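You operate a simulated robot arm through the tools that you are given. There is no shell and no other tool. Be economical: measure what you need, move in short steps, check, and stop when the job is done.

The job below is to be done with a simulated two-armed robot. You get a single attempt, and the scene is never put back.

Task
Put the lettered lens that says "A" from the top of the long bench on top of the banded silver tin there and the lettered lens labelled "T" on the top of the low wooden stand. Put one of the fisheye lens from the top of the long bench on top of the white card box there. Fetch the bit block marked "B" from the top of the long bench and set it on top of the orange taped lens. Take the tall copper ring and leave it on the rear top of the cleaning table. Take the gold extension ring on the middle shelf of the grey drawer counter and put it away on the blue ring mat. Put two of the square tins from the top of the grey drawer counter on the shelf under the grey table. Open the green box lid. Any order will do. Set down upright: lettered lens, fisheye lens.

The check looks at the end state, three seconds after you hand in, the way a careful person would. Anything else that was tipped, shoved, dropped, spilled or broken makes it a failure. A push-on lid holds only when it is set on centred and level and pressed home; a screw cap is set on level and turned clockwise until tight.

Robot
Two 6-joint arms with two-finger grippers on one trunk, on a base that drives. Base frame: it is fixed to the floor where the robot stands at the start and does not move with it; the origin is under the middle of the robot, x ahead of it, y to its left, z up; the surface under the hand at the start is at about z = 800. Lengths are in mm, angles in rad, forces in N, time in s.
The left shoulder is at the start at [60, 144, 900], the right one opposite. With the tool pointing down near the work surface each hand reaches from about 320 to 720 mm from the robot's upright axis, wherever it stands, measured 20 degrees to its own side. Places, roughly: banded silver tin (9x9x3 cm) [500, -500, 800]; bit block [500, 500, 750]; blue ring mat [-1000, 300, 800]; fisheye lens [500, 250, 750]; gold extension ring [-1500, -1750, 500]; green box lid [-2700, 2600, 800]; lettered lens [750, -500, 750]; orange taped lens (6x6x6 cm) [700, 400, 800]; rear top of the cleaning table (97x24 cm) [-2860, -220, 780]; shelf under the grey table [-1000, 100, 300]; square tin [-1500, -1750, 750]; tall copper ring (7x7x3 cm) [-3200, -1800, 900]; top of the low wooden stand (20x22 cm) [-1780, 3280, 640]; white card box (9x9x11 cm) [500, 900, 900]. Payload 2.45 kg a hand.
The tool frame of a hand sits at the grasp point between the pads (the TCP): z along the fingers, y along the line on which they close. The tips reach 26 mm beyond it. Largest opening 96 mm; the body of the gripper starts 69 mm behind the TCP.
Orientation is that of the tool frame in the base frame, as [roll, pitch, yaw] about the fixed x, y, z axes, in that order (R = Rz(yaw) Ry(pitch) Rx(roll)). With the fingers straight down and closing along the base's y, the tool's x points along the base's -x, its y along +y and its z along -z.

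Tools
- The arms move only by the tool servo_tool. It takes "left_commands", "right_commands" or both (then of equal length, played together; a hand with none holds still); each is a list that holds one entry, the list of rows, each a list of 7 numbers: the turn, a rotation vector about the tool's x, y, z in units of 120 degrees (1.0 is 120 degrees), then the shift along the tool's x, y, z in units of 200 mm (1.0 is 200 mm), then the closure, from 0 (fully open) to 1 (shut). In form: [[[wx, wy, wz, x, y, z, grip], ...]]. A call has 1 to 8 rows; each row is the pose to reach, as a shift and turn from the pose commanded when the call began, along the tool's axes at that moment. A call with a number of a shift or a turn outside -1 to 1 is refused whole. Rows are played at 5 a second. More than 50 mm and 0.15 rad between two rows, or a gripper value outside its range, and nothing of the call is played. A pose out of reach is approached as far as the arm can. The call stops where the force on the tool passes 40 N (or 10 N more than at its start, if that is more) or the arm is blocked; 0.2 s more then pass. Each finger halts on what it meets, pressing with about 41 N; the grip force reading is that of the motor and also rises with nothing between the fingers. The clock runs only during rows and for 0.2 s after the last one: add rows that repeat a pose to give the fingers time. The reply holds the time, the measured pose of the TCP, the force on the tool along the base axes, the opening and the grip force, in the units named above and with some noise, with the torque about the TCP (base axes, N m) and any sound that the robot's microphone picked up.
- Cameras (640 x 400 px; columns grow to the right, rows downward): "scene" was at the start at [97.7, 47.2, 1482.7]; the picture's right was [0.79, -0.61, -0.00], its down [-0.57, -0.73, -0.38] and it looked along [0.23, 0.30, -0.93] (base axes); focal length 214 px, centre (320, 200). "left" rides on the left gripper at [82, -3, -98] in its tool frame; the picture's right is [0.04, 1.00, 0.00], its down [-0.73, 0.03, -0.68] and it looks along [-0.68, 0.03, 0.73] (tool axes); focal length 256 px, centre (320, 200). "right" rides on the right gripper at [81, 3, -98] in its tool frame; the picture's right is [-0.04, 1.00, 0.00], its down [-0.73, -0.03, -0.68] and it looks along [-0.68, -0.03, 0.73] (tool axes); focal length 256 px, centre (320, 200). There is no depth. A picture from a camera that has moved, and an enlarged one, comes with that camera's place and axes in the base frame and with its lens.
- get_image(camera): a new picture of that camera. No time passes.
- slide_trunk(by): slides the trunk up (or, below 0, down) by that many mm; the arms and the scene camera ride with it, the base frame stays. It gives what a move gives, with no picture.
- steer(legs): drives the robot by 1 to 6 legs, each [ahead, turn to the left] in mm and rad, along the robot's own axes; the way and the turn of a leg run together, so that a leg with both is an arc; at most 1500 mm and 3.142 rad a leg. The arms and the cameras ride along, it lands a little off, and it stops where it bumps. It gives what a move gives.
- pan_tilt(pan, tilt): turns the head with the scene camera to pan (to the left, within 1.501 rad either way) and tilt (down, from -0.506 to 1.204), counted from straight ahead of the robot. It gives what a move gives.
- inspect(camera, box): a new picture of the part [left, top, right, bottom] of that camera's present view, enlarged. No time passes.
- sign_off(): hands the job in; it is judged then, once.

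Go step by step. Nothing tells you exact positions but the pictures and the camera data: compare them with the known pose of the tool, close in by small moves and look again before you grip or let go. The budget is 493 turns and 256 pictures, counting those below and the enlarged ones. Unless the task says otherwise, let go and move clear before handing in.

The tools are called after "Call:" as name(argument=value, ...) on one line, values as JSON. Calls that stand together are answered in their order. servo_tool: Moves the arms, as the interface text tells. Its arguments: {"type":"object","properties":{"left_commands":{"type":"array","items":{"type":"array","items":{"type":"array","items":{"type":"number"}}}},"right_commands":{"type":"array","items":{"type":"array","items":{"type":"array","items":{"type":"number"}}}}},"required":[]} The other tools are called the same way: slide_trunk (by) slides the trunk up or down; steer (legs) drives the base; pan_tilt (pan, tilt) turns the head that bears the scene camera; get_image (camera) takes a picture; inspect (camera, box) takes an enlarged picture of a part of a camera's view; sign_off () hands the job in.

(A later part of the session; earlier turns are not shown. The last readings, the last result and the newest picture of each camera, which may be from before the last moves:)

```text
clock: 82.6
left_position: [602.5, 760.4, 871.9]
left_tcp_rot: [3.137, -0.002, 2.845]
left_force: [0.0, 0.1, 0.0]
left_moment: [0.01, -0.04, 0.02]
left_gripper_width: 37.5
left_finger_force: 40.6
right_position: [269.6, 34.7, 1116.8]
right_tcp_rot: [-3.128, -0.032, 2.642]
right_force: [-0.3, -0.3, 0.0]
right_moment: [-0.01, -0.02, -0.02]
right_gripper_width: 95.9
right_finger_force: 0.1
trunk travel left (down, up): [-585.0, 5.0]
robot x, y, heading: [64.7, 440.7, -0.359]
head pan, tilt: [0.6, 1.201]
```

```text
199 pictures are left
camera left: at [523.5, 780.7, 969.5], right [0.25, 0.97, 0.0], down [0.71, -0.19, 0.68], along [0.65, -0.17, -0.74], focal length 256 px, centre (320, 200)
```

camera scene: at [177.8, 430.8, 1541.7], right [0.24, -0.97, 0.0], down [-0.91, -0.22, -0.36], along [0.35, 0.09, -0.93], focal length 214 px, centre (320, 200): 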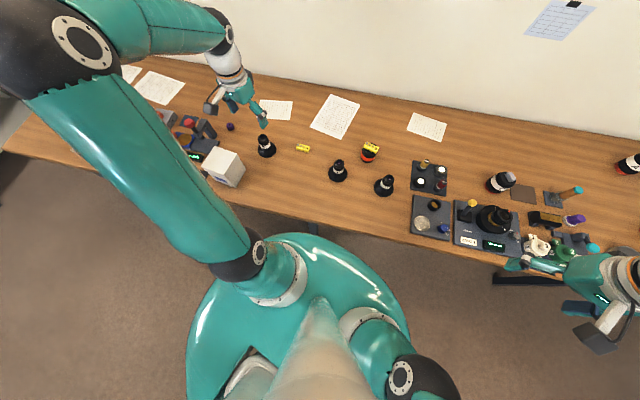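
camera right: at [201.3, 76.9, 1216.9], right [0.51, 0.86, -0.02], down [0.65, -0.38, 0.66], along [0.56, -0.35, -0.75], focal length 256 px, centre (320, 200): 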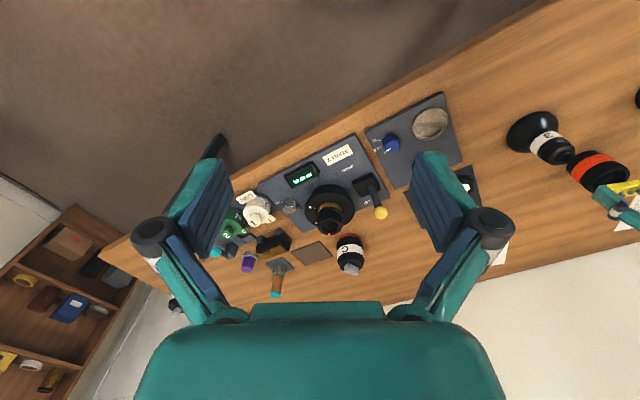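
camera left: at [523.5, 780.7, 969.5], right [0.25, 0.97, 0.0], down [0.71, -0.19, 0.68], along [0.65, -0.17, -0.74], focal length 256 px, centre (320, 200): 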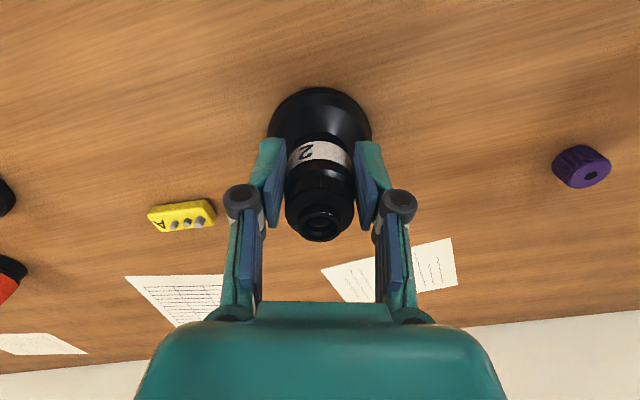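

Fisheye 2 is gripped. I lift it and move toward the white box.

Call:
servo_tool(left_commands=[[[0, 0, 0, 0, 0, -0.2, 1], [0, 0, 0, 0, 0, -0.4, 1], [0, 0, 0, 0, 0, -0.6, 1], [0, 0, 0, 0, 0, -0.8, 1], [0, 0, 0, 0, 0, -0.95, 1], [0, 0, 0, 0, 0, -0.95, 1]]])

Call:
servo_tool(left_commands=[[[0, 0, 0, 0.2, 0, 0, 1], [0, 0, 0, 0.4, 0, 0, 1], [0, 0, 0, 0.6, 0.05, 0, 1], [0, 0, 0, 0.8, 0.1, 0, 1], [0, 0, 0, 0.88, 0.15, 0, 1], [0, 0, 0, 0.88, 0.15, 0, 1]]])

Call:
get_image(camera="left")

Call:
get_image(camera="scene")

```text
clock: 84.0
left_position: [605.0, 760.0, 1061.8]
left_tcp_rot: [3.14, -0.006, 2.844]
left_force: [-0.1, 0.0, -1.2]
left_moment: [0.03, 0.04, 0.02]
left_gripper_width: 37.7
left_finger_force: 41.2
right_position: [269.2, 35.0, 1116.5]
right_tcp_rot: [-3.127, -0.032, 2.643]
right_force: [-0.2, 0.2, -0.2]
right_moment: [-0.02, 0.01, -0.01]
right_gripper_width: 96.2
right_finger_force: 0.0
trunk travel left (down, up): [-585.0, 5.0]
robot x, y, heading: [65.3, 438.7, -0.36]
head pan, tilt: [0.6, 1.201]
```

```text
clock: 85.4
left_position: [444.6, 838.5, 1060.1]
left_tcp_rot: [3.137, -0.003, 2.846]
left_force: [1.1, 0.5, -2.0]
left_moment: [0.01, 0.03, 0.02]
left_gripper_width: 37.4
left_finger_force: 41.2
right_position: [269.0, 34.5, 1117.1]
right_tcp_rot: [-3.128, -0.032, 2.641]
right_force: [0.4, 0.2, -0.6]
right_moment: [0.0, 0.0, 0.01]
right_gripper_width: 95.9
right_finger_force: 0.1
trunk travel left (down, up): [-585.0, 5.0]
robot x, y, heading: [64.3, 441.0, -0.359]
head pan, tilt: [0.6, 1.201]
```

```text
198 pictures are left
camera left: at [365.3, 858.7, 1159.3], right [0.25, 0.97, 0.0], down [0.71, -0.19, 0.68], along [0.65, -0.17, -0.74], focal length 256 px, centre (320, 200)
```

left: 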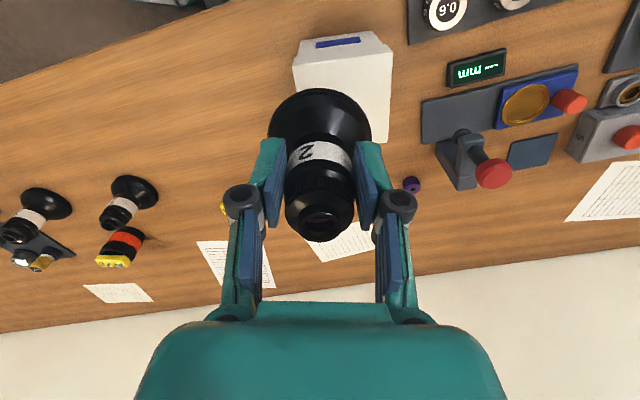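

```text
197 pictures are left
camera scene: at [177.3, 431.5, 1541.8], right [0.24, -0.97, 0.0], down [-0.91, -0.22, -0.36], along [0.35, 0.09, -0.93], focal length 214 px, centre (320, 200)
```

scene: 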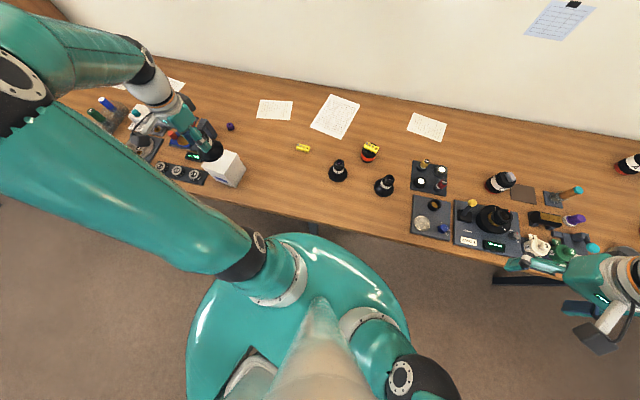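

Call:
servo_tool(left_commands=[[[0, 0, 0, -0.05, 0.06, 0, 1], [0, 0, 0, -0.105, 0.13, 0.1, 1], [0, 0, 0, -0.105, 0.13, 0.2, 1], [0, 0, 0, -0.105, 0.13, 0.3, 1], [0, 0, 0, -0.105, 0.13, 0.3, 1]]])

Call:
get_image(camera="left")

Call:
inspect(camera="scene", box=[180, 120, 276, 180])

```text
clock: 86.6
left_position: [469.0, 859.6, 1001.6]
left_tcp_rot: [3.138, -0.003, 2.848]
left_force: [0.3, -0.5, -1.7]
left_moment: [0.03, 0.03, 0.03]
left_gripper_width: 37.6
left_finger_force: 40.8
right_position: [269.2, 34.9, 1115.6]
right_tcp_rot: [-3.127, -0.032, 2.64]
right_force: [0.1, -0.6, -0.3]
right_moment: [-0.01, 0.0, 0.01]
right_gripper_width: 96.0
right_finger_force: 0.1
trunk travel left (down, up): [-585.0, 5.0]
robot x, y, heading: [62.3, 439.9, -0.362]
head pan, tilt: [0.6, 1.201]
```

```text
196 pictures are left
camera left: at [390.3, 879.7, 1100.0], right [0.25, 0.97, 0.0], down [0.71, -0.19, 0.68], along [0.66, -0.17, -0.74], focal length 256 px, centre (320, 200)
```

left: 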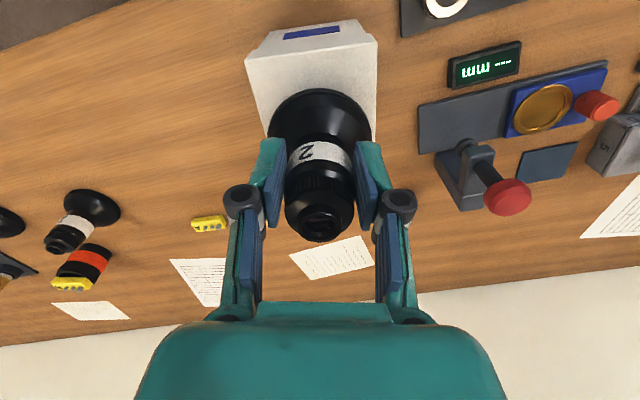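

```text
6.67 times, centred on (228, 150) of scene
camera zoom: at [177.0, 431.3, 1541.8], right [0.24, -0.97, 0.0], down [-0.91, -0.22, -0.36], along [0.35, 0.09, -0.93], focal length 1430 px, centre (933, 533)
```

zoom: 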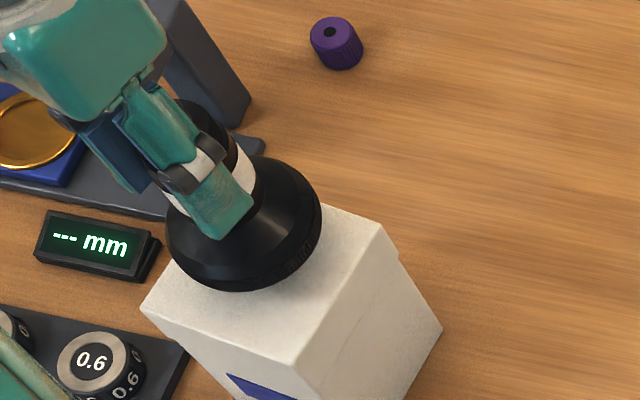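

Call:
servo_tool(left_commands=[[[0, 0, 0, -0.024, 0, 0.04, 1], [0, 0, 0, -0.024, 0, 0.08, 1], [0, 0, 0, -0.024, 0, 0.09, 1], [0, 0, 0, -0.024, 0, 0.09, 1]]])

Call:
servo_tool(left_commands=[[[0, 0, 0, 0, 0, 0.006, 1], [0, 0, 0, 0, 0, 0.012, 1], [0, 0, 0, 0, 0, 0.012, 1]]])

Call:
inspect(camera="scene", box=[180, 120, 276, 180])

```text
clock: 87.6
left_position: [474.3, 859.4, 982.4]
left_tcp_rot: [3.137, -0.003, 2.848]
left_force: [0.7, -0.6, -1.8]
left_moment: [0.03, 0.03, 0.0]
left_gripper_width: 37.2
left_finger_force: 40.9
right_position: [268.7, 34.7, 1116.6]
right_tcp_rot: [-3.127, -0.031, 2.642]
right_force: [-0.3, 0.1, -0.7]
right_moment: [0.02, -0.01, 0.0]
right_gripper_width: 96.1
right_finger_force: 0.1
trunk travel left (down, up): [-585.0, 5.0]
robot x, y, heading: [64.3, 438.2, -0.364]
head pan, tilt: [0.6, 1.201]
```

```text
clock: 88.4
left_position: [474.8, 858.6, 980.6]
left_tcp_rot: [3.139, -0.003, 2.846]
left_force: [0.4, 1.1, -2.6]
left_moment: [0.02, 0.03, 0.03]
left_gripper_width: 37.8
left_finger_force: 41.6
right_position: [267.8, 35.6, 1115.4]
right_tcp_rot: [-3.128, -0.032, 2.642]
right_force: [-0.4, -0.1, 0.5]
right_moment: [0.03, -0.01, -0.01]
right_gripper_width: 95.9
right_finger_force: 0.0
trunk travel left (down, up): [-585.0, 5.0]
robot x, y, heading: [67.3, 436.6, -0.357]
head pan, tilt: [0.6, 1.201]
```

```text
6.67 times, centred on (228, 150) of scene
camera zoom: at [177.5, 431.7, 1541.7], right [0.24, -0.97, 0.0], down [-0.91, -0.22, -0.36], along [0.35, 0.09, -0.93], focal length 1430 px, centre (933, 533)
```

zoom: 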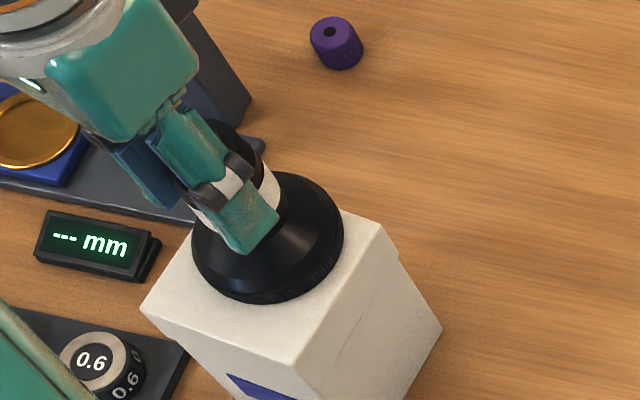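

Call:
servo_tool(left_commands=[[[0, 0, 0, 0, 0, 0.007, 1], [0, 0, 0, 0, 0, 0.014, 1], [0, 0, 0, 0, 0, 0.014, 1]]])

Call:
servo_tool(left_commands=[[[0, 0, 0, 0, 0, 0.007, 1], [0, 0, 0, 0, 0, 0.014, 1], [0, 0, 0, 0, 0, 0.014, 1]]])

```text
clock: 89.2
left_position: [474.5, 858.0, 980.3]
left_tcp_rot: [3.132, -0.002, 2.846]
left_force: [1.6, 2.7, 23.4]
left_moment: [-0.2, 0.18, 0.04]
left_gripper_width: 37.3
left_finger_force: 41.1
right_position: [268.6, 33.9, 1116.5]
right_tcp_rot: [-3.128, -0.031, 2.643]
right_force: [0.2, 0.0, 0.9]
right_moment: [0.01, 0.01, 0.03]
right_gripper_width: 96.1
right_finger_force: 0.0
trunk travel left (down, up): [-585.0, 5.0]
robot x, y, heading: [66.6, 438.1, -0.358]
head pan, tilt: [0.6, 1.201]
```

```text
clock: 90.0
left_position: [474.0, 859.6, 977.3]
left_tcp_rot: [3.132, -0.001, 2.848]
left_force: [2.1, 6.2, 30.9]
left_moment: [-0.05, -0.46, 0.17]
left_gripper_width: 37.1
left_finger_force: 40.8
right_position: [266.6, 34.2, 1117.0]
right_tcp_rot: [-3.13, -0.031, 2.643]
right_force: [0.1, 0.1, 0.8]
right_moment: [0.01, 0.02, 0.0]
right_gripper_width: 96.1
right_finger_force: 0.1
trunk travel left (down, up): [-585.0, 5.0]
robot x, y, heading: [67.1, 438.1, -0.356]
head pan, tilt: [0.6, 1.201]
```

Contact made. I relax upward slightly and let go.

Call:
servo_tool(left_commands=[[[0, 0, 0, 0, 0, -0.01, 1], [0, 0, 0, 0, 0, -0.018, 1], [0, 0, 0, 0, 0, -0.018, 0.6], [0, 0, 0, 0, 0, -0.018, 0.3], [0, 0, 0, 0, 0, -0.018, 0], [0, 0, 0, 0, 0, -0.018, 0], [0, 0, 0, 0, 0, -0.018, 0]]])

Call:
servo_tool(left_commands=[[[0, 0, 0, 0, 0, -0.15, 0], [0, 0, 0, 0, 0, -0.35, 0], [0, 0, 0, 0, 0, -0.55, 0], [0, 0, 0, 0, 0, -0.75, 0], [0, 0, 0, 0, 0, -0.75, 0]]])

Call:
get_image(camera="left")

Call:
inspect(camera="scene", box=[180, 120, 276, 180])

```text
clock: 91.6
left_position: [474.2, 858.1, 977.7]
left_tcp_rot: [3.137, -0.004, 2.846]
left_force: [0.7, 0.1, 0.6]
left_moment: [0.0, 0.0, -0.03]
left_gripper_width: 95.8
left_finger_force: 0.0
right_position: [269.5, 35.7, 1117.1]
right_tcp_rot: [-3.128, -0.03, 2.644]
right_force: [1.1, 0.2, -0.7]
right_moment: [0.0, 0.0, 0.0]
right_gripper_width: 96.0
right_finger_force: 0.0
trunk travel left (down, up): [-585.0, 5.0]
robot x, y, heading: [66.0, 437.9, -0.358]
head pan, tilt: [0.6, 1.201]
```

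```text
clock: 92.8
left_position: [473.6, 854.7, 1129.9]
left_tcp_rot: [3.138, -0.004, 2.846]
left_force: [0.5, 0.5, -0.5]
left_moment: [-0.01, 0.0, -0.02]
left_gripper_width: 95.9
left_finger_force: 0.1
right_position: [270.2, 34.7, 1116.3]
right_tcp_rot: [-3.128, -0.033, 2.641]
right_force: [-0.2, -0.5, -0.5]
right_moment: [-0.03, 0.03, -0.02]
right_gripper_width: 96.2
right_finger_force: 0.1
trunk travel left (down, up): [-585.0, 5.0]
robot x, y, heading: [63.3, 435.8, -0.356]
head pan, tilt: [0.6, 1.201]
```

```text
193 pictures are left
camera left: at [395.2, 873.5, 1228.7], right [0.25, 0.97, 0.0], down [0.71, -0.19, 0.68], along [0.65, -0.17, -0.74], focal length 256 px, centre (320, 200)
```

left: 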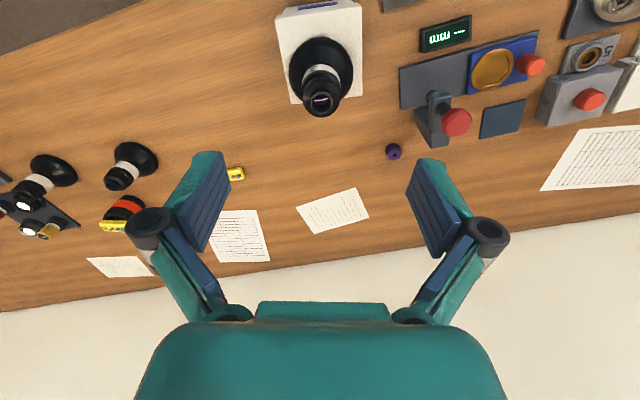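

```text
6.67 times, centred on (228, 150) of scene
camera zoom: at [177.7, 431.8, 1541.7], right [0.24, -0.97, 0.0], down [-0.91, -0.22, -0.36], along [0.35, 0.09, -0.93], focal length 1430 px, centre (933, 533)
```

zoom: 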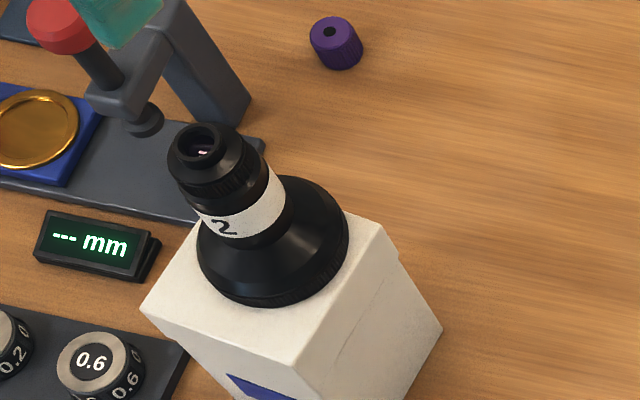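

Fisheye 2 stands on the box. Now for the lettered lenses at the bench's right end: I tuck the left arm in and drive to the right.

Call:
servo_tool(left_commands=[[[0, 0, 0, 0.07, -0.18, -0.02, 0], [0, 0, 0, 0.14, -0.36, -0.02, 0], [0, 0, 0, 0.21, -0.54, -0.02, 0], [0, 0, 0, 0.28, -0.72, -0.02, 0], [0, 0, 0, 0.353, -0.89, -0.02, 0], [0, 0, 0, 0.353, -0.89, -0.02, 0]]])

Call:
steer(legs=[[-100, 0], [0, -1.21]])

Call:
pan_tilt(pan=0.0, tilt=0.5)

Call:
get_image(camera="scene")

```text
clock: 94.2
left_position: [354.7, 704.8, 1131.3]
left_tcp_rot: [3.138, -0.006, 2.847]
left_force: [-0.3, -0.2, 0.0]
left_moment: [0.0, 0.0, 0.03]
left_gripper_width: 96.1
left_finger_force: 0.0
right_position: [269.7, 35.3, 1117.3]
right_tcp_rot: [-3.126, -0.031, 2.641]
right_force: [0.5, -0.3, -0.4]
right_moment: [0.03, 0.02, 0.03]
right_gripper_width: 95.9
right_finger_force: 0.1
trunk travel left (down, up): [-585.0, 5.0]
robot x, y, heading: [67.1, 440.4, -0.358]
head pan, tilt: [0.6, 1.201]
```

```text
clock: 98.9
left_position: [319.2, 290.8, 1133.9]
left_tcp_rot: [3.138, -0.004, 1.623]
left_force: [-0.1, 0.7, -0.2]
left_moment: [-0.04, -0.01, 0.0]
left_gripper_width: 96.1
left_finger_force: 0.1
right_position: [-338.4, 141.9, 1117.0]
right_tcp_rot: [-3.129, -0.032, 1.419]
right_force: [-0.1, 0.1, -0.5]
right_moment: [-0.01, -0.01, -0.02]
right_gripper_width: 95.9
right_finger_force: 0.0
trunk travel left (down, up): [-585.0, 5.0]
robot x, y, heading: [-10.5, 472.7, -1.578]
head pan, tilt: [0.6, 1.201]
stopped in leg 2: the robot was blocked; the commanded pose is now the measured one
```

```text
clock: 99.9
left_position: [320.7, 290.7, 1133.4]
left_tcp_rot: [3.137, -0.003, 1.623]
left_force: [-0.3, 0.3, -0.2]
left_moment: [-0.03, -0.03, 0.02]
left_gripper_width: 96.0
left_finger_force: 0.1
right_position: [-338.9, 141.9, 1117.3]
right_tcp_rot: [-3.129, -0.031, 1.42]
right_force: [0.0, -0.1, 0.1]
right_moment: [0.0, -0.01, -0.01]
right_gripper_width: 96.0
right_finger_force: 0.1
trunk travel left (down, up): [-585.0, 5.0]
robot x, y, heading: [-10.1, 472.0, -1.567]
head pan, tilt: [0.0, 0.499]
```

```text
191 pictures are left
camera scene: at [-10.1, 321.8, 1595.4], right [-1.0, 0.0, 0.0], down [0.0, 0.48, -0.88], along [0.0, -0.88, -0.48], focal length 214 px, centre (320, 200)
```

scene: 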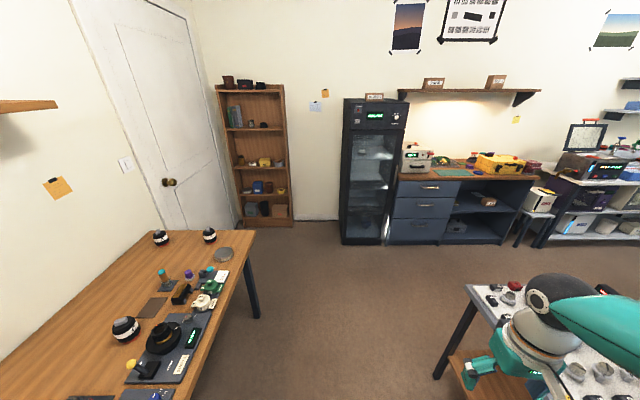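

The route is clear. I drive to beyond the bench's end, then back in toward the wall and face the bench end.

Call:
steer(legs=[[1500, 0], [130, 0], [0, -1.571]])

Call:
get_image(camera="scene")

```text
clock: 108.2
left_position: [343.2, -1270.4, 1135.0]
left_tcp_rot: [3.137, -0.002, 1.649]
left_force: [-0.4, -0.1, -0.5]
left_moment: [0.0, 0.01, 0.01]
left_gripper_width: 96.1
left_finger_force: 0.0
right_position: [-313.0, -1426.2, 1119.5]
right_tcp_rot: [-3.125, -0.054, 1.446]
right_force: [-3.5, 12.0, 0.4]
right_moment: [-1.31, -0.32, 0.0]
right_gripper_width: 96.0
right_finger_force: 0.1
trunk travel left (down, up): [-585.0, 5.0]
robot x, y, heading: [3.9, -1098.4, -1.548]
head pan, tilt: [0.0, 0.499]
heard: click
stopped in leg 2: the force on the tool passed its limit at 136 N (the readings are from after the stop); the commanded pose is now the measured one
```

```text
190 pictures are left
camera scene: at [11.3, -1246.3, 1595.7], right [-1.0, -0.02, 0.0], down [-0.01, 0.48, -0.88], along [0.02, -0.88, -0.48], focal length 214 px, centre (320, 200)
```

scene: 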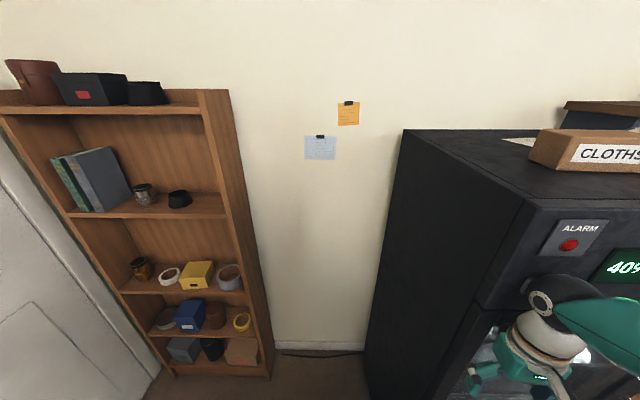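

My right hand touched the dark cabinet. I back away and check it.

Call:
steer(legs=[[-150, 0]])

Call:
pan_tilt(pan=-0.5, tilt=0.6)

Call:
get_image(camera="scene")

```text
clock: 109.5
left_position: [338.8, -1117.6, 1134.6]
left_tcp_rot: [3.137, -0.003, 1.647]
left_force: [-0.3, 0.4, 0.7]
left_moment: [-0.06, 0.0, -0.02]
left_gripper_width: 96.1
left_finger_force: 0.0
right_position: [-317.0, -1274.9, 1119.7]
right_tcp_rot: [-3.125, -0.052, 1.446]
right_force: [1.6, 0.1, 0.7]
right_moment: [-0.04, 0.01, 0.01]
right_gripper_width: 95.8
right_finger_force: 0.2
trunk travel left (down, up): [-585.0, 5.0]
robot x, y, heading: [0.5, -949.7, -1.55]
head pan, tilt: [0.0, 0.499]
```

```text
clock: 110.5
left_position: [339.4, -1120.1, 1135.0]
left_tcp_rot: [3.138, -0.006, 1.648]
left_force: [-0.4, 0.5, 0.6]
left_moment: [-0.02, 0.0, -0.01]
left_gripper_width: 96.0
left_finger_force: 0.0
right_position: [-316.8, -1276.2, 1119.3]
right_tcp_rot: [-3.123, -0.054, 1.444]
right_force: [-0.1, 0.2, -0.5]
right_moment: [-0.02, -0.01, 0.0]
right_gripper_width: 95.8
right_finger_force: 0.1
trunk travel left (down, up): [-585.0, 5.0]
robot x, y, heading: [1.2, -947.7, -1.548]
head pan, tilt: [-0.499, 0.6]
```

```text
189 pictures are left
camera scene: at [-34.7, -1084.3, 1586.4], right [-0.89, 0.46, 0.0], down [0.26, 0.5, -0.83], along [-0.38, -0.73, -0.56], focal length 214 px, centre (320, 200)
```

scene: 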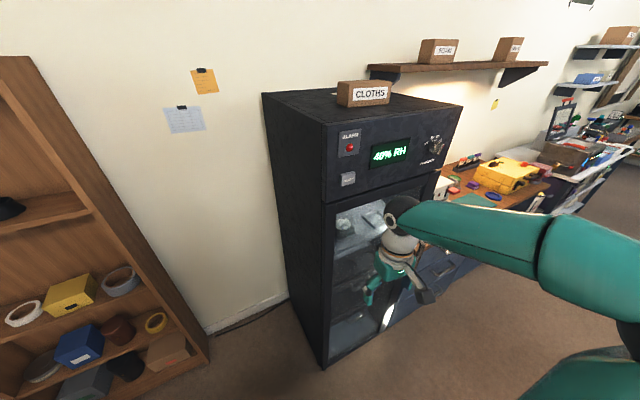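

The cabinet looks unharmed. I'll now turn to face away and back in toward the wall, on a line clear of both bench and cabinet.

Call:
steer(legs=[[60, 0], [0, -1.893]])

Call:
pan_tilt(pan=0.0, tilt=0.6)

Call:
get_image(camera="scene")

```text
clock: 115.0
left_position: [-114.4, -1367.6, 1135.3]
left_tcp_rot: [3.138, -0.004, 0.244]
left_force: [-0.9, 0.5, 0.1]
left_moment: [0.04, 0.01, 0.0]
left_gripper_width: 96.1
left_finger_force: 0.1
right_position: [-377.3, -747.6, 1120.2]
right_tcp_rot: [-3.123, -0.056, 0.04]
right_force: [0.2, -0.2, 0.8]
right_moment: [-0.03, -0.01, 0.03]
right_gripper_width: 96.2
right_finger_force: 0.0
trunk travel left (down, up): [-585.0, 5.0]
robot x, y, heading: [6.1, -1024.6, -2.956]
head pan, tilt: [-0.499, 0.6]
stopped in leg 2: the robot was blocked; the commanded pose is now the measured one
```

```text
clock: 116.0
left_position: [-113.7, -1368.5, 1134.7]
left_tcp_rot: [3.138, -0.005, 0.243]
left_force: [1.2, -0.5, -1.0]
left_moment: [-0.02, 0.0, 0.0]
left_gripper_width: 96.2
left_finger_force: 0.0
right_position: [-376.5, -748.2, 1120.1]
right_tcp_rot: [-3.122, -0.054, 0.043]
right_force: [-0.4, -0.4, 0.3]
right_moment: [-0.01, -0.03, -0.01]
right_gripper_width: 96.0
right_finger_force: 0.0
trunk travel left (down, up): [-585.0, 5.0]
robot x, y, heading: [6.4, -1025.8, -2.955]
head pan, tilt: [0.0, 0.6]
```

```text
188 pictures are left
camera scene: at [-138.5, -1051.6, 1586.4], right [-0.19, 0.98, 0.0], down [0.56, 0.11, -0.82], along [-0.81, -0.15, -0.57], focal length 214 px, centre (320, 200)
```

scene: 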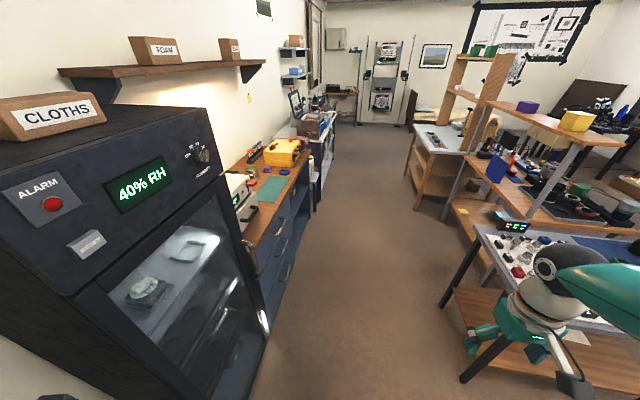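

I tuck the right hand in closer, back off, and take a different route: swing round left and arc in facing the bench end.

Call:
servo_tool(right_commands=[[[0, 0, 0, 0.05, 0.15, 0, 0], [0, 0, 0, 0.1, 0.3, 0, 0], [0, 0, 0, 0.15, 0.45, 0, 0], [0, 0, 0, 0.15, 0.6, 0, 0], [0, 0, 0, 0.15, 0.6, 0, 0]]])

Call:
steer(legs=[[-110, 0], [0, 2.1]])

Call:
get_image(camera="scene")

```text
clock: 117.2
left_position: [-114.4, -1367.6, 1136.8]
left_tcp_rot: [3.14, -0.005, 0.245]
left_force: [0.5, -0.4, -0.2]
left_moment: [-0.01, 0.01, -0.01]
left_gripper_width: 96.0
left_finger_force: 0.1
right_position: [-340.5, -864.6, 1118.2]
right_tcp_rot: [-3.123, -0.055, 0.04]
right_force: [0.4, -0.1, -0.5]
right_moment: [0.03, 0.01, 0.01]
right_gripper_width: 96.4
right_finger_force: 0.0
trunk travel left (down, up): [-585.0, 5.0]
robot x, y, heading: [5.7, -1024.4, -2.955]
head pan, tilt: [0.0, 0.6]
```

```text
clock: 121.9
left_position: [418.7, -1203.5, 1134.0]
left_tcp_rot: [3.14, -0.004, 1.586]
left_force: [0.5, -0.4, 0.6]
left_moment: [-0.01, 0.05, 0.01]
left_gripper_width: 96.0
left_finger_force: 0.0
right_position: [-122.2, -1310.1, 1119.9]
right_tcp_rot: [-3.123, -0.055, 1.383]
right_force: [0.8, -1.1, 0.5]
right_moment: [0.02, 0.02, 0.02]
right_gripper_width: 95.9
right_finger_force: 0.1
trunk travel left (down, up): [-585.0, 5.0]
robot x, y, heading: [93.1, -1006.7, -1.612]
head pan, tilt: [0.0, 0.6]
stopped in leg 2: the robot was blocked; the commanded pose is now the measured one
```

```text
187 pictures are left
camera scene: at [92.1, -1155.1, 1586.3], right [-1.0, 0.04, 0.0], down [0.02, 0.57, -0.82], along [-0.04, -0.82, -0.57], focal length 214 px, centre (320, 200)
```

scene: 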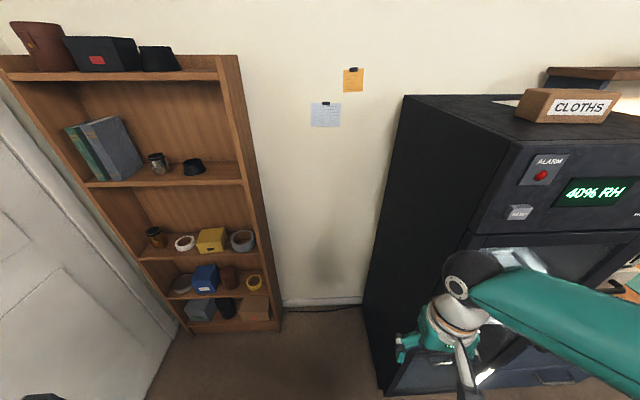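

Call:
steer(legs=[[0, 0.8]])

Call:
get_image(camera="scene")

```text
clock: 124.7
left_position: [460.5, -908.3, 1137.4]
left_tcp_rot: [3.137, -0.004, 2.389]
left_force: [-0.8, 0.1, -0.2]
left_moment: [0.01, -0.02, 0.01]
left_gripper_width: 95.9
left_finger_force: 0.1
right_position: [159.4, -1371.7, 1119.9]
right_tcp_rot: [-3.124, -0.055, 2.187]
right_force: [0.2, 0.2, -0.7]
right_moment: [0.0, -0.03, -0.04]
right_gripper_width: 95.9
right_finger_force: 0.0
trunk travel left (down, up): [-585.0, 5.0]
robot x, y, heading: [85.0, -1015.6, -0.811]
head pan, tilt: [0.0, 0.6]
```

```text
186 pictures are left
camera scene: at [191.1, -1120.0, 1586.4], right [-0.72, -0.69, 0.0], down [-0.39, 0.41, -0.83], along [0.57, -0.6, -0.56], focal length 214 px, centre (320, 200)
```

scene: 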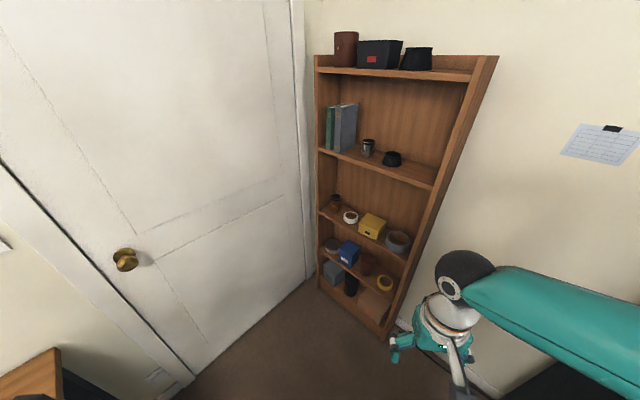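

The bookcase is well clear. I drive on and swing round to face the bench's end.

Call:
steer(legs=[[330, 0], [0, 1.2]])

Call:
get_image(camera="scene")

```text
clock: 130.3
left_position: [347.4, -870.0, 1136.0]
left_tcp_rot: [3.138, -0.003, -2.691]
left_force: [-0.5, 0.2, -0.5]
left_moment: [-0.02, -0.01, 0.01]
left_gripper_width: 96.2
left_finger_force: 0.1
right_position: [672.8, -1315.8, 1121.2]
right_tcp_rot: [-3.123, -0.056, -2.893]
right_force: [-0.5, -0.1, -0.2]
right_moment: [0.01, 0.01, 0.02]
right_gripper_width: 96.0
right_finger_force: 0.0
trunk travel left (down, up): [-585.0, 5.0]
robot x, y, heading: [318.2, -1272.7, 0.392]
head pan, tilt: [0.0, 0.6]
```

```text
185 pictures are left
camera scene: at [456.9, -1213.0, 1586.4], right [0.38, -0.92, 0.0], down [-0.52, -0.22, -0.83], along [0.76, 0.32, -0.56], focal length 214 px, centre (320, 200)
```

scene: 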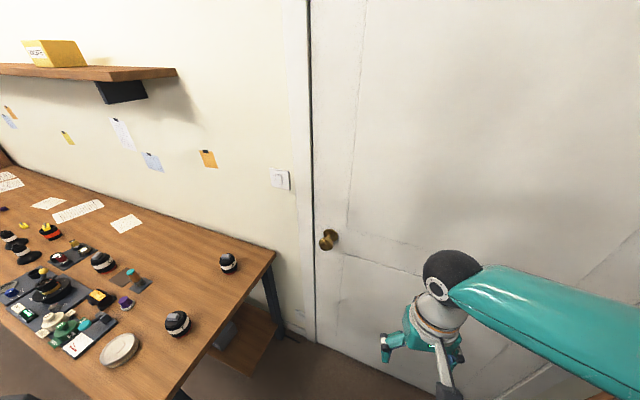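

Call:
steer(legs=[[300, 0.4], [0, 0.78]])

Call:
pan_tilt(pan=-0.1, tilt=0.95)

Call:
get_image(camera="scene")

Call:
get_image(camera="right")

Call:
get_image(camera="left")

```text
clock: 134.7
left_position: [198.5, -928.0, 1136.3]
left_tcp_rot: [3.14, -0.004, -1.508]
left_force: [0.0, 0.2, 0.0]
left_moment: [-0.02, 0.01, 0.0]
left_gripper_width: 96.1
left_finger_force: 0.1
right_position: [735.4, -796.7, 1119.3]
right_tcp_rot: [-3.124, -0.056, -1.712]
right_force: [0.4, 0.1, -0.4]
right_moment: [-0.01, 0.01, -0.01]
right_gripper_width: 96.1
right_finger_force: 0.0
trunk travel left (down, up): [-585.0, 5.0]
robot x, y, heading: [579.1, -1101.8, 1.567]
head pan, tilt: [0.0, 0.6]
```

```text
clock: 135.5
left_position: [200.0, -927.6, 1138.5]
left_tcp_rot: [3.137, -0.004, -1.51]
left_force: [0.1, 0.7, 0.3]
left_moment: [0.03, 0.01, 0.02]
left_gripper_width: 96.1
left_finger_force: 0.0
right_position: [736.0, -797.1, 1120.9]
right_tcp_rot: [-3.125, -0.057, -1.712]
right_force: [1.1, -0.3, -0.6]
right_moment: [0.0, 0.01, 0.0]
right_gripper_width: 95.8
right_finger_force: 0.1
trunk travel left (down, up): [-585.0, 5.0]
robot x, y, heading: [578.9, -1108.8, 1.573]
head pan, tilt: [-0.099, 0.949]
```

```text
184 pictures are left
camera scene: at [589.7, -974.6, 1558.0], right [0.99, -0.1, 0.0], down [-0.08, -0.81, -0.58], along [0.06, 0.58, -0.81], focal length 214 px, centre (320, 200)
```

scene: 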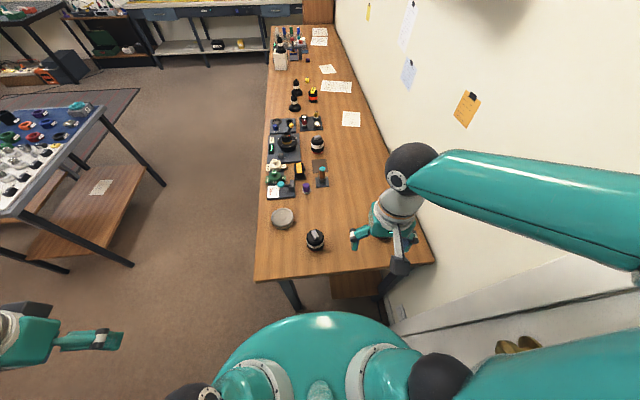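

```text
183 pictures are left
camera right: at [719.5, -870.6, 1223.1], right [-0.98, 0.18, -0.02], down [0.12, 0.76, 0.64], along [0.13, 0.63, -0.77], focal length 256 px, centre (320, 200)
```

right: 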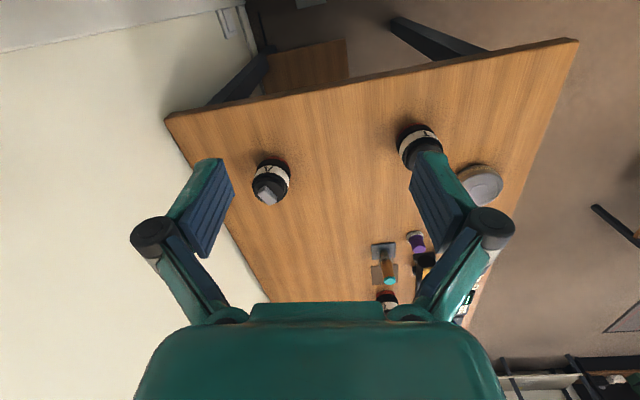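

```text
182 pictures are left
camera left: at [208.3, -1009.9, 1236.3], right [-0.99, -0.1, 0.0], down [-0.07, 0.73, 0.68], along [-0.07, 0.67, -0.74], focal length 256 px, centre (320, 200)
```

left: 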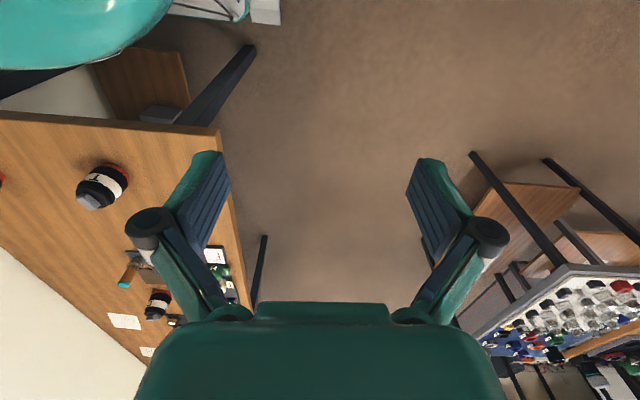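

Call:
inspect(camera="left", box=[60, 140, 156, 220])

Call:
inspect(camera="scene", box=[260, 190, 420, 290])

Call:
inspect(camera="right", box=[220, 140, 316, 220])

```text
5.00 times, centred on (108, 180) of left
camera zoom: at [208.3, -1009.9, 1236.3], right [-0.99, -0.1, 0.0], down [-0.07, 0.73, 0.68], along [-0.07, 0.67, -0.74], focal length 1280 px, centre (1380, 300)
```

zoom: 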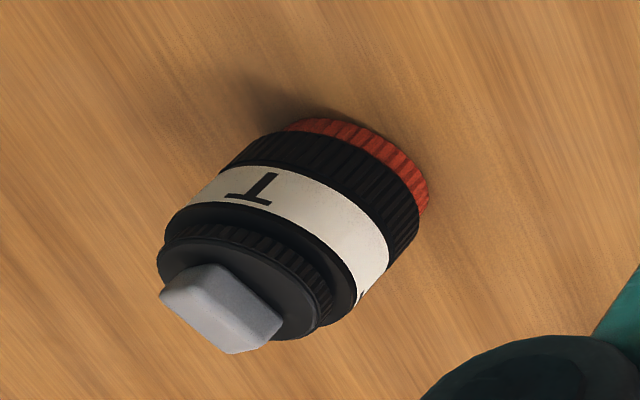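

```text
4.00 times, centred on (340, 240) of scene
camera zoom: at [589.7, -974.6, 1558.0], right [0.99, -0.1, 0.0], down [-0.08, -0.81, -0.58], along [0.06, 0.58, -0.81], focal length 858 px, centre (240, 40)
```

zoom: 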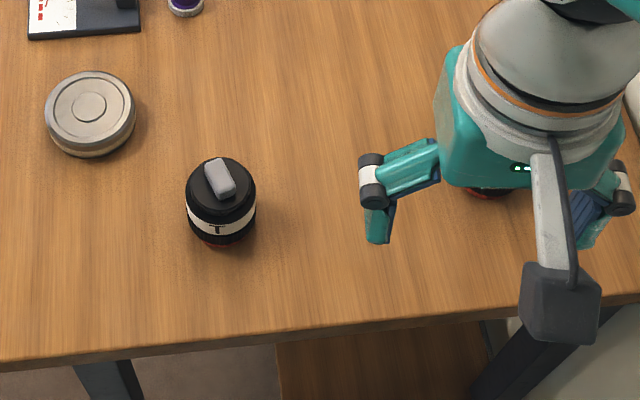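

```text
5.00 times, centred on (268, 180) of right
camera zoom: at [719.5, -870.6, 1223.1], right [-0.98, 0.18, -0.02], down [0.12, 0.76, 0.64], along [0.13, 0.63, -0.77], focal length 1280 px, centre (580, 300)
```

zoom: 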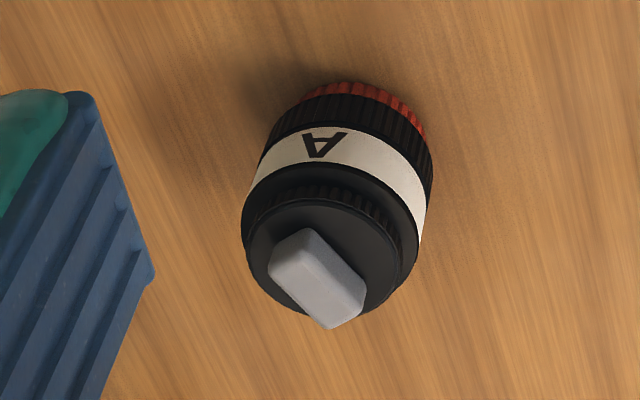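

T is the near lens at about (609, 640 beyond), A is near the wall. I bring the right hand over A, levelling it.

Call:
servo_tool(right_commands=[[[-0.002, -0.007, -0.017, -0.14, -0.11, 0.1, 0], [-0.004, -0.014, -0.034, -0.28, -0.22, 0.2, 0], [-0.006, -0.02, -0.05, -0.42, -0.335, 0.3, 0], [-0.008, -0.027, -0.067, -0.553, -0.447, 0.4, 0], [-0.008, -0.027, -0.067, -0.553, -0.447, 0.5, 0], [-0.008, -0.027, -0.067, -0.553, -0.447, 0.5, 0]]])

Call:
get_image(camera="right")

Call:
get_image(camera="scene")

```text
clock: 136.9
left_position: [198.8, -928.7, 1138.0]
left_tcp_rot: [3.138, -0.002, -1.509]
left_force: [0.2, 0.2, -0.6]
left_moment: [0.01, -0.05, -0.01]
left_gripper_width: 96.0
left_finger_force: 0.1
right_position: [836.9, -703.3, 1016.8]
right_tcp_rot: [3.139, 0.0, -1.568]
right_force: [0.1, 0.3, 0.6]
right_moment: [0.01, 0.01, 0.01]
right_gripper_width: 96.1
right_finger_force: 0.1
trunk travel left (down, up): [-585.0, 5.0]
robot x, y, heading: [581.8, -1110.8, 1.567]
head pan, tilt: [-0.099, 0.949]
```

```text
178 pictures are left
camera right: at [833.4, -784.1, 1114.4], right [-1.0, 0.04, 0.0], down [0.03, 0.73, 0.68], along [0.02, 0.68, -0.73], focal length 256 px, centre (320, 200)
```

right: 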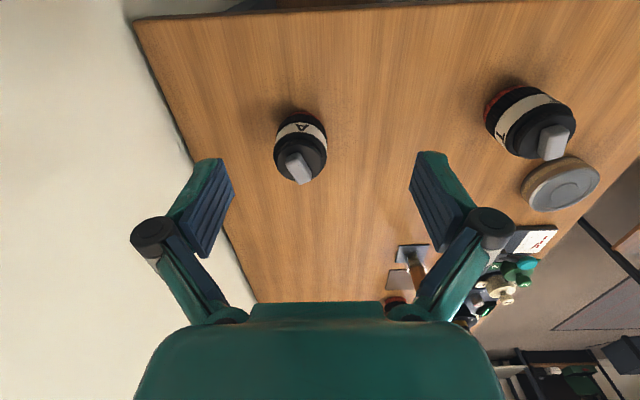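

```text
177 pictures are left
camera scene: at [588.9, -974.0, 1557.9], right [0.99, -0.1, 0.0], down [-0.08, -0.81, -0.58], along [0.06, 0.58, -0.81], focal length 214 px, centre (320, 200)
```

scene: 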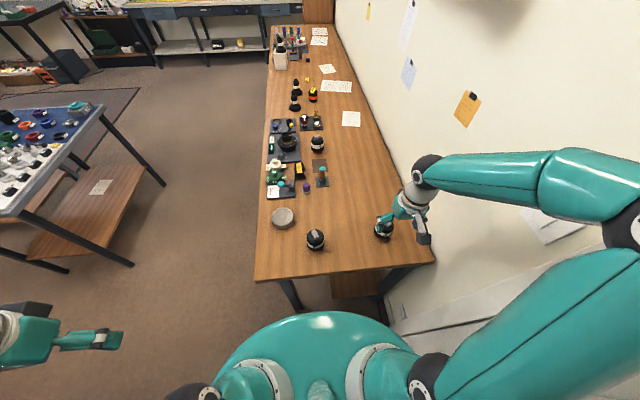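

Call:
servo_tool(right_commands=[[[0, 0, 0, -0.2, -0.06, 0.05, 0], [0, 0, 0, -0.395, -0.125, 0.1, 0], [0, 0, 0, -0.395, -0.125, 0.3, 0], [0, 0, 0, -0.395, -0.125, 0.38, 0], [0, 0, 0, -0.395, -0.125, 0.38, 0]]])

Call:
get_image(camera="right")

```text
clock: 138.1
left_position: [198.1, -927.5, 1137.1]
left_tcp_rot: [3.136, -0.004, -1.508]
left_force: [0.6, -0.8, -0.9]
left_moment: [0.0, -0.03, -0.02]
left_gripper_width: 96.0
left_finger_force: 0.1
right_position: [864.6, -626.8, 941.9]
right_tcp_rot: [3.138, -0.001, -1.569]
right_force: [0.0, -0.7, -0.1]
right_moment: [0.0, 0.01, -0.01]
right_gripper_width: 95.7
right_finger_force: 0.2
trunk travel left (down, up): [-585.0, 5.0]
robot x, y, heading: [580.8, -1107.7, 1.571]
head pan, tilt: [-0.099, 0.949]
```

```text
176 pictures are left
camera right: at [859.9, -707.6, 1039.5], right [-1.0, 0.04, 0.0], down [0.03, 0.73, 0.68], along [0.02, 0.68, -0.73], focal length 256 px, centre (320, 200)
```

right: 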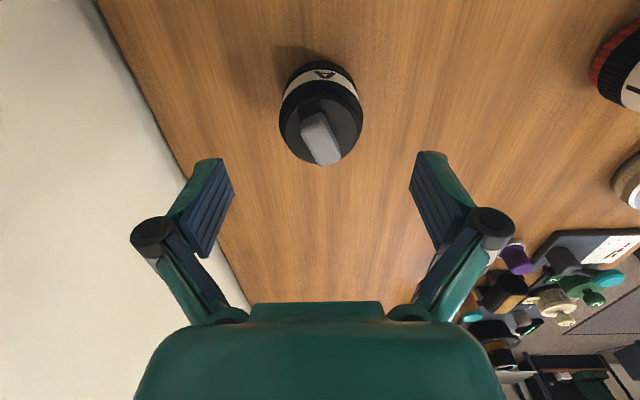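

Call:
servo_tool(right_commands=[[[0, 0, 0, -0.045, 0, 0.1, 0], [0, 0, 0, -0.045, 0, 0.25, 0], [0, 0, 0, -0.045, 0, 0.3, 0], [0, 0, 0, -0.045, 0, 0.3, 0]]])

Call:
get_image(camera="right")

```text
clock: 139.1
left_position: [199.3, -928.0, 1137.4]
left_tcp_rot: [3.139, -0.005, -1.508]
left_force: [-0.1, 0.9, -0.4]
left_moment: [0.0, 0.0, -0.05]
left_gripper_width: 96.1
left_finger_force: 0.1
right_position: [864.6, -618.4, 880.5]
right_tcp_rot: [3.141, 0.0, -1.569]
right_force: [0.1, 0.4, 0.0]
right_moment: [0.01, -0.03, 0.01]
right_gripper_width: 96.0
right_finger_force: 0.0
trunk travel left (down, up): [-585.0, 5.0]
robot x, y, heading: [578.0, -1109.3, 1.567]
head pan, tilt: [-0.099, 0.949]
```

```text
175 pictures are left
camera right: at [859.9, -700.0, 978.9], right [-1.0, 0.04, 0.0], down [0.03, 0.73, 0.68], along [0.02, 0.68, -0.73], focal length 256 px, centre (320, 200)
```

right: 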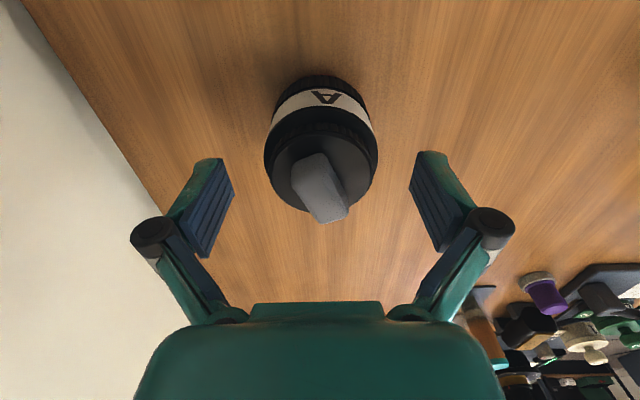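

Call:
servo_tool(right_commands=[[[0, 0, 0, 0, 0, 0.1, 0], [0, 0, 0, 0, 0, 0.19, 0], [0, 0, 0, 0, 0, 0.19, 0], [0, 0, 0, 0, 0, 0.19, 0.5], [0, 0, 0, 0, 0, 0.19, 1], [0, 0, 0, 0, 0, 0.19, 1], [0, 0, 0, 0, 0, 0.19, 1]]])

Call:
get_image(camera="right")

```text
clock: 140.7
left_position: [198.9, -927.8, 1137.5]
left_tcp_rot: [3.138, -0.003, -1.508]
left_force: [-0.7, 0.2, 0.0]
left_moment: [0.01, 0.02, 0.03]
left_gripper_width: 96.1
left_finger_force: 0.0
right_position: [864.5, -614.9, 842.4]
right_tcp_rot: [3.14, -0.001, -1.569]
right_force: [-0.4, 0.0, 0.1]
right_moment: [-0.02, -0.02, 0.0]
right_gripper_width: 64.1
right_finger_force: 40.7
trunk travel left (down, up): [-585.0, 5.0]
robot x, y, heading: [575.3, -1106.3, 1.57]
head pan, tilt: [-0.099, 0.949]
```

```text
174 pictures are left
camera right: at [859.5, -697.1, 941.1], right [-1.0, 0.04, 0.0], down [0.03, 0.73, 0.68], along [0.02, 0.68, -0.73], focal length 256 px, centre (320, 200)
```

right: 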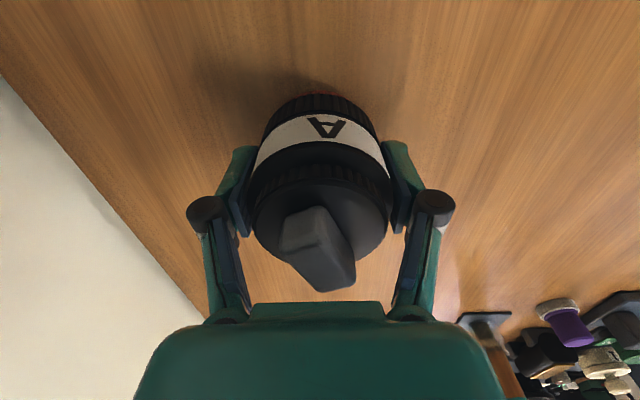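

A is gripped. I lift it and turn the robot left so that the tin comes in front of the right arm.

Call:
servo_tool(right_commands=[[[0, 0, 0, 0, 0, -0.2, 1], [0, 0, 0, 0, 0, -0.4, 1], [0, 0, 0, 0, 0, -0.6, 1], [0, 0, 0, 0.2, 0, -0.7, 1], [0, 0, 0, 0.4, 0, -0.75, 1], [0, 0, 0, 0.4, 0, -0.75, 1]]])

Call:
steer(legs=[[0, 0.35]])

Call:
get_image(camera="right")

Call:
get_image(camera="scene")

```text
clock: 142.1
left_position: [199.3, -925.8, 1137.2]
left_tcp_rot: [3.137, -0.006, -1.508]
left_force: [0.1, 0.3, 0.4]
left_moment: [-0.03, 0.0, 0.02]
left_gripper_width: 96.0
left_finger_force: 0.1
right_position: [864.6, -692.9, 989.6]
right_tcp_rot: [3.14, 0.001, -1.569]
right_force: [0.6, 0.5, -5.8]
right_moment: [-0.02, 0.0, -0.01]
right_gripper_width: 63.9
right_finger_force: 41.2
trunk travel left (down, up): [-585.0, 5.0]
robot x, y, heading: [579.4, -1109.9, 1.567]
head pan, tilt: [-0.099, 0.949]
```

```text
clock: 143.7
left_position: [161.3, -1075.0, 1136.9]
left_tcp_rot: [3.138, -0.004, -1.152]
left_force: [-0.5, 0.6, 0.8]
left_moment: [-0.01, -0.02, 0.0]
left_gripper_width: 96.0
left_finger_force: 0.0
right_position: [702.0, -624.6, 989.7]
right_tcp_rot: [3.14, 0.0, -1.213]
right_force: [-0.1, -0.4, -5.8]
right_moment: [0.03, 0.01, 0.01]
right_gripper_width: 63.8
right_finger_force: 40.8
trunk travel left (down, up): [-585.0, 5.0]
robot x, y, heading: [590.2, -1108.5, 1.928]
head pan, tilt: [-0.099, 0.949]
```

```text
173 pictures are left
camera right: at [727.0, -700.6, 1087.6], right [-0.95, -0.31, 0.0], down [-0.23, 0.7, 0.68], along [-0.21, 0.64, -0.73], focal length 256 px, centre (320, 200)
```

right: 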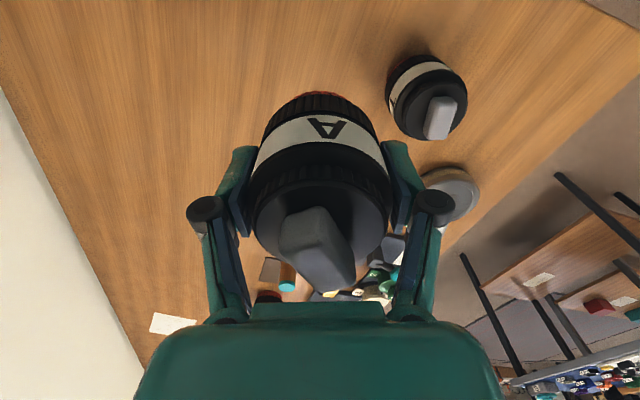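

```text
172 pictures are left
camera scene: at [552.8, -978.3, 1557.9], right [0.97, 0.25, 0.0], down [0.2, -0.79, -0.58], along [-0.15, 0.56, -0.81], focal length 214 px, centre (320, 200)
```

scene: 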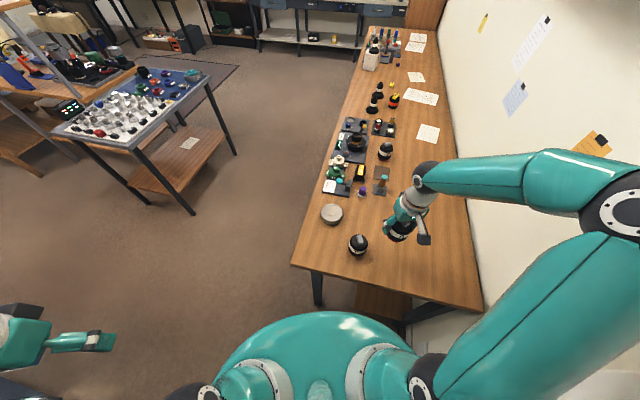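

Call:
servo_tool(right_commands=[[[0, 0, 0, -0.1, 0.18, 0, 1], [0, 0, 0, -0.2, 0.36, 0, 1], [0, 0, 0, -0.25, 0.5, 0, 1], [0, 0, 0, -0.25, 0.5, 0, 1], [0, 0, 0, -0.25, 0.5, 0, 1]]])

Call:
get_image(camera="right")

Call:
inspect(camera="scene", box=[290, 180, 450, 280])

```text
clock: 144.9
left_position: [159.8, -1074.0, 1137.9]
left_tcp_rot: [3.139, -0.003, -1.153]
left_force: [-1.3, 0.6, 0.7]
left_moment: [0.0, -0.02, 0.03]
left_gripper_width: 95.9
left_finger_force: 0.0
right_position: [591.3, -614.3, 987.7]
right_tcp_rot: [3.14, 0.0, -1.213]
right_force: [-0.3, -0.7, -5.3]
right_moment: [0.04, 0.02, 0.01]
right_gripper_width: 63.8
right_finger_force: 40.8
trunk travel left (down, up): [-585.0, 5.0]
robot x, y, heading: [591.8, -1107.8, 1.925]
head pan, tilt: [-0.099, 0.949]
```

```text
171 pictures are left
camera right: at [616.3, -691.3, 1085.6], right [-0.95, -0.31, 0.0], down [-0.23, 0.7, 0.68], along [-0.21, 0.64, -0.73], focal length 256 px, centre (320, 200)
```

right: 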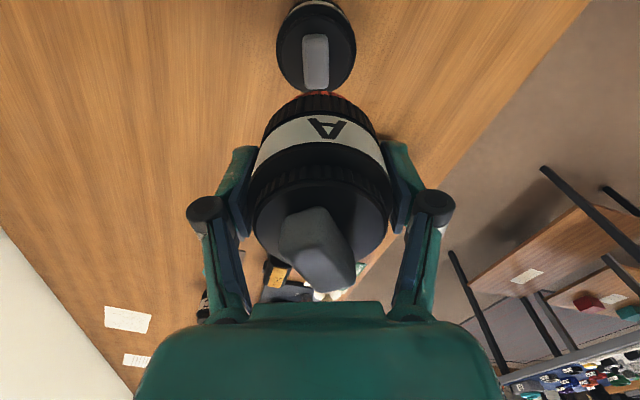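

```text
4.00 times, centred on (370, 230) of scene
camera zoom: at [552.3, -977.9, 1557.8], right [0.97, 0.25, 0.0], down [0.2, -0.79, -0.58], along [-0.14, 0.56, -0.81], focal length 858 px, centre (120, 80)
```

zoom: 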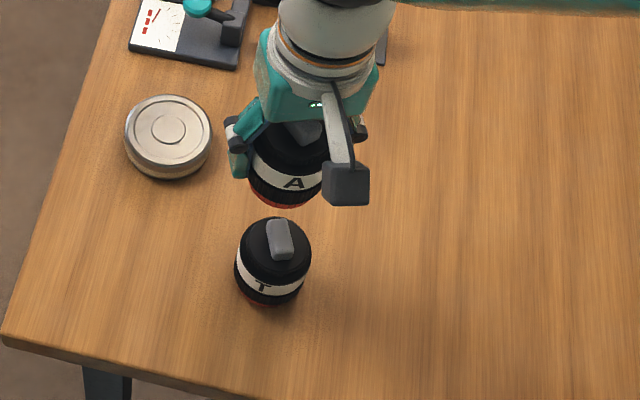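

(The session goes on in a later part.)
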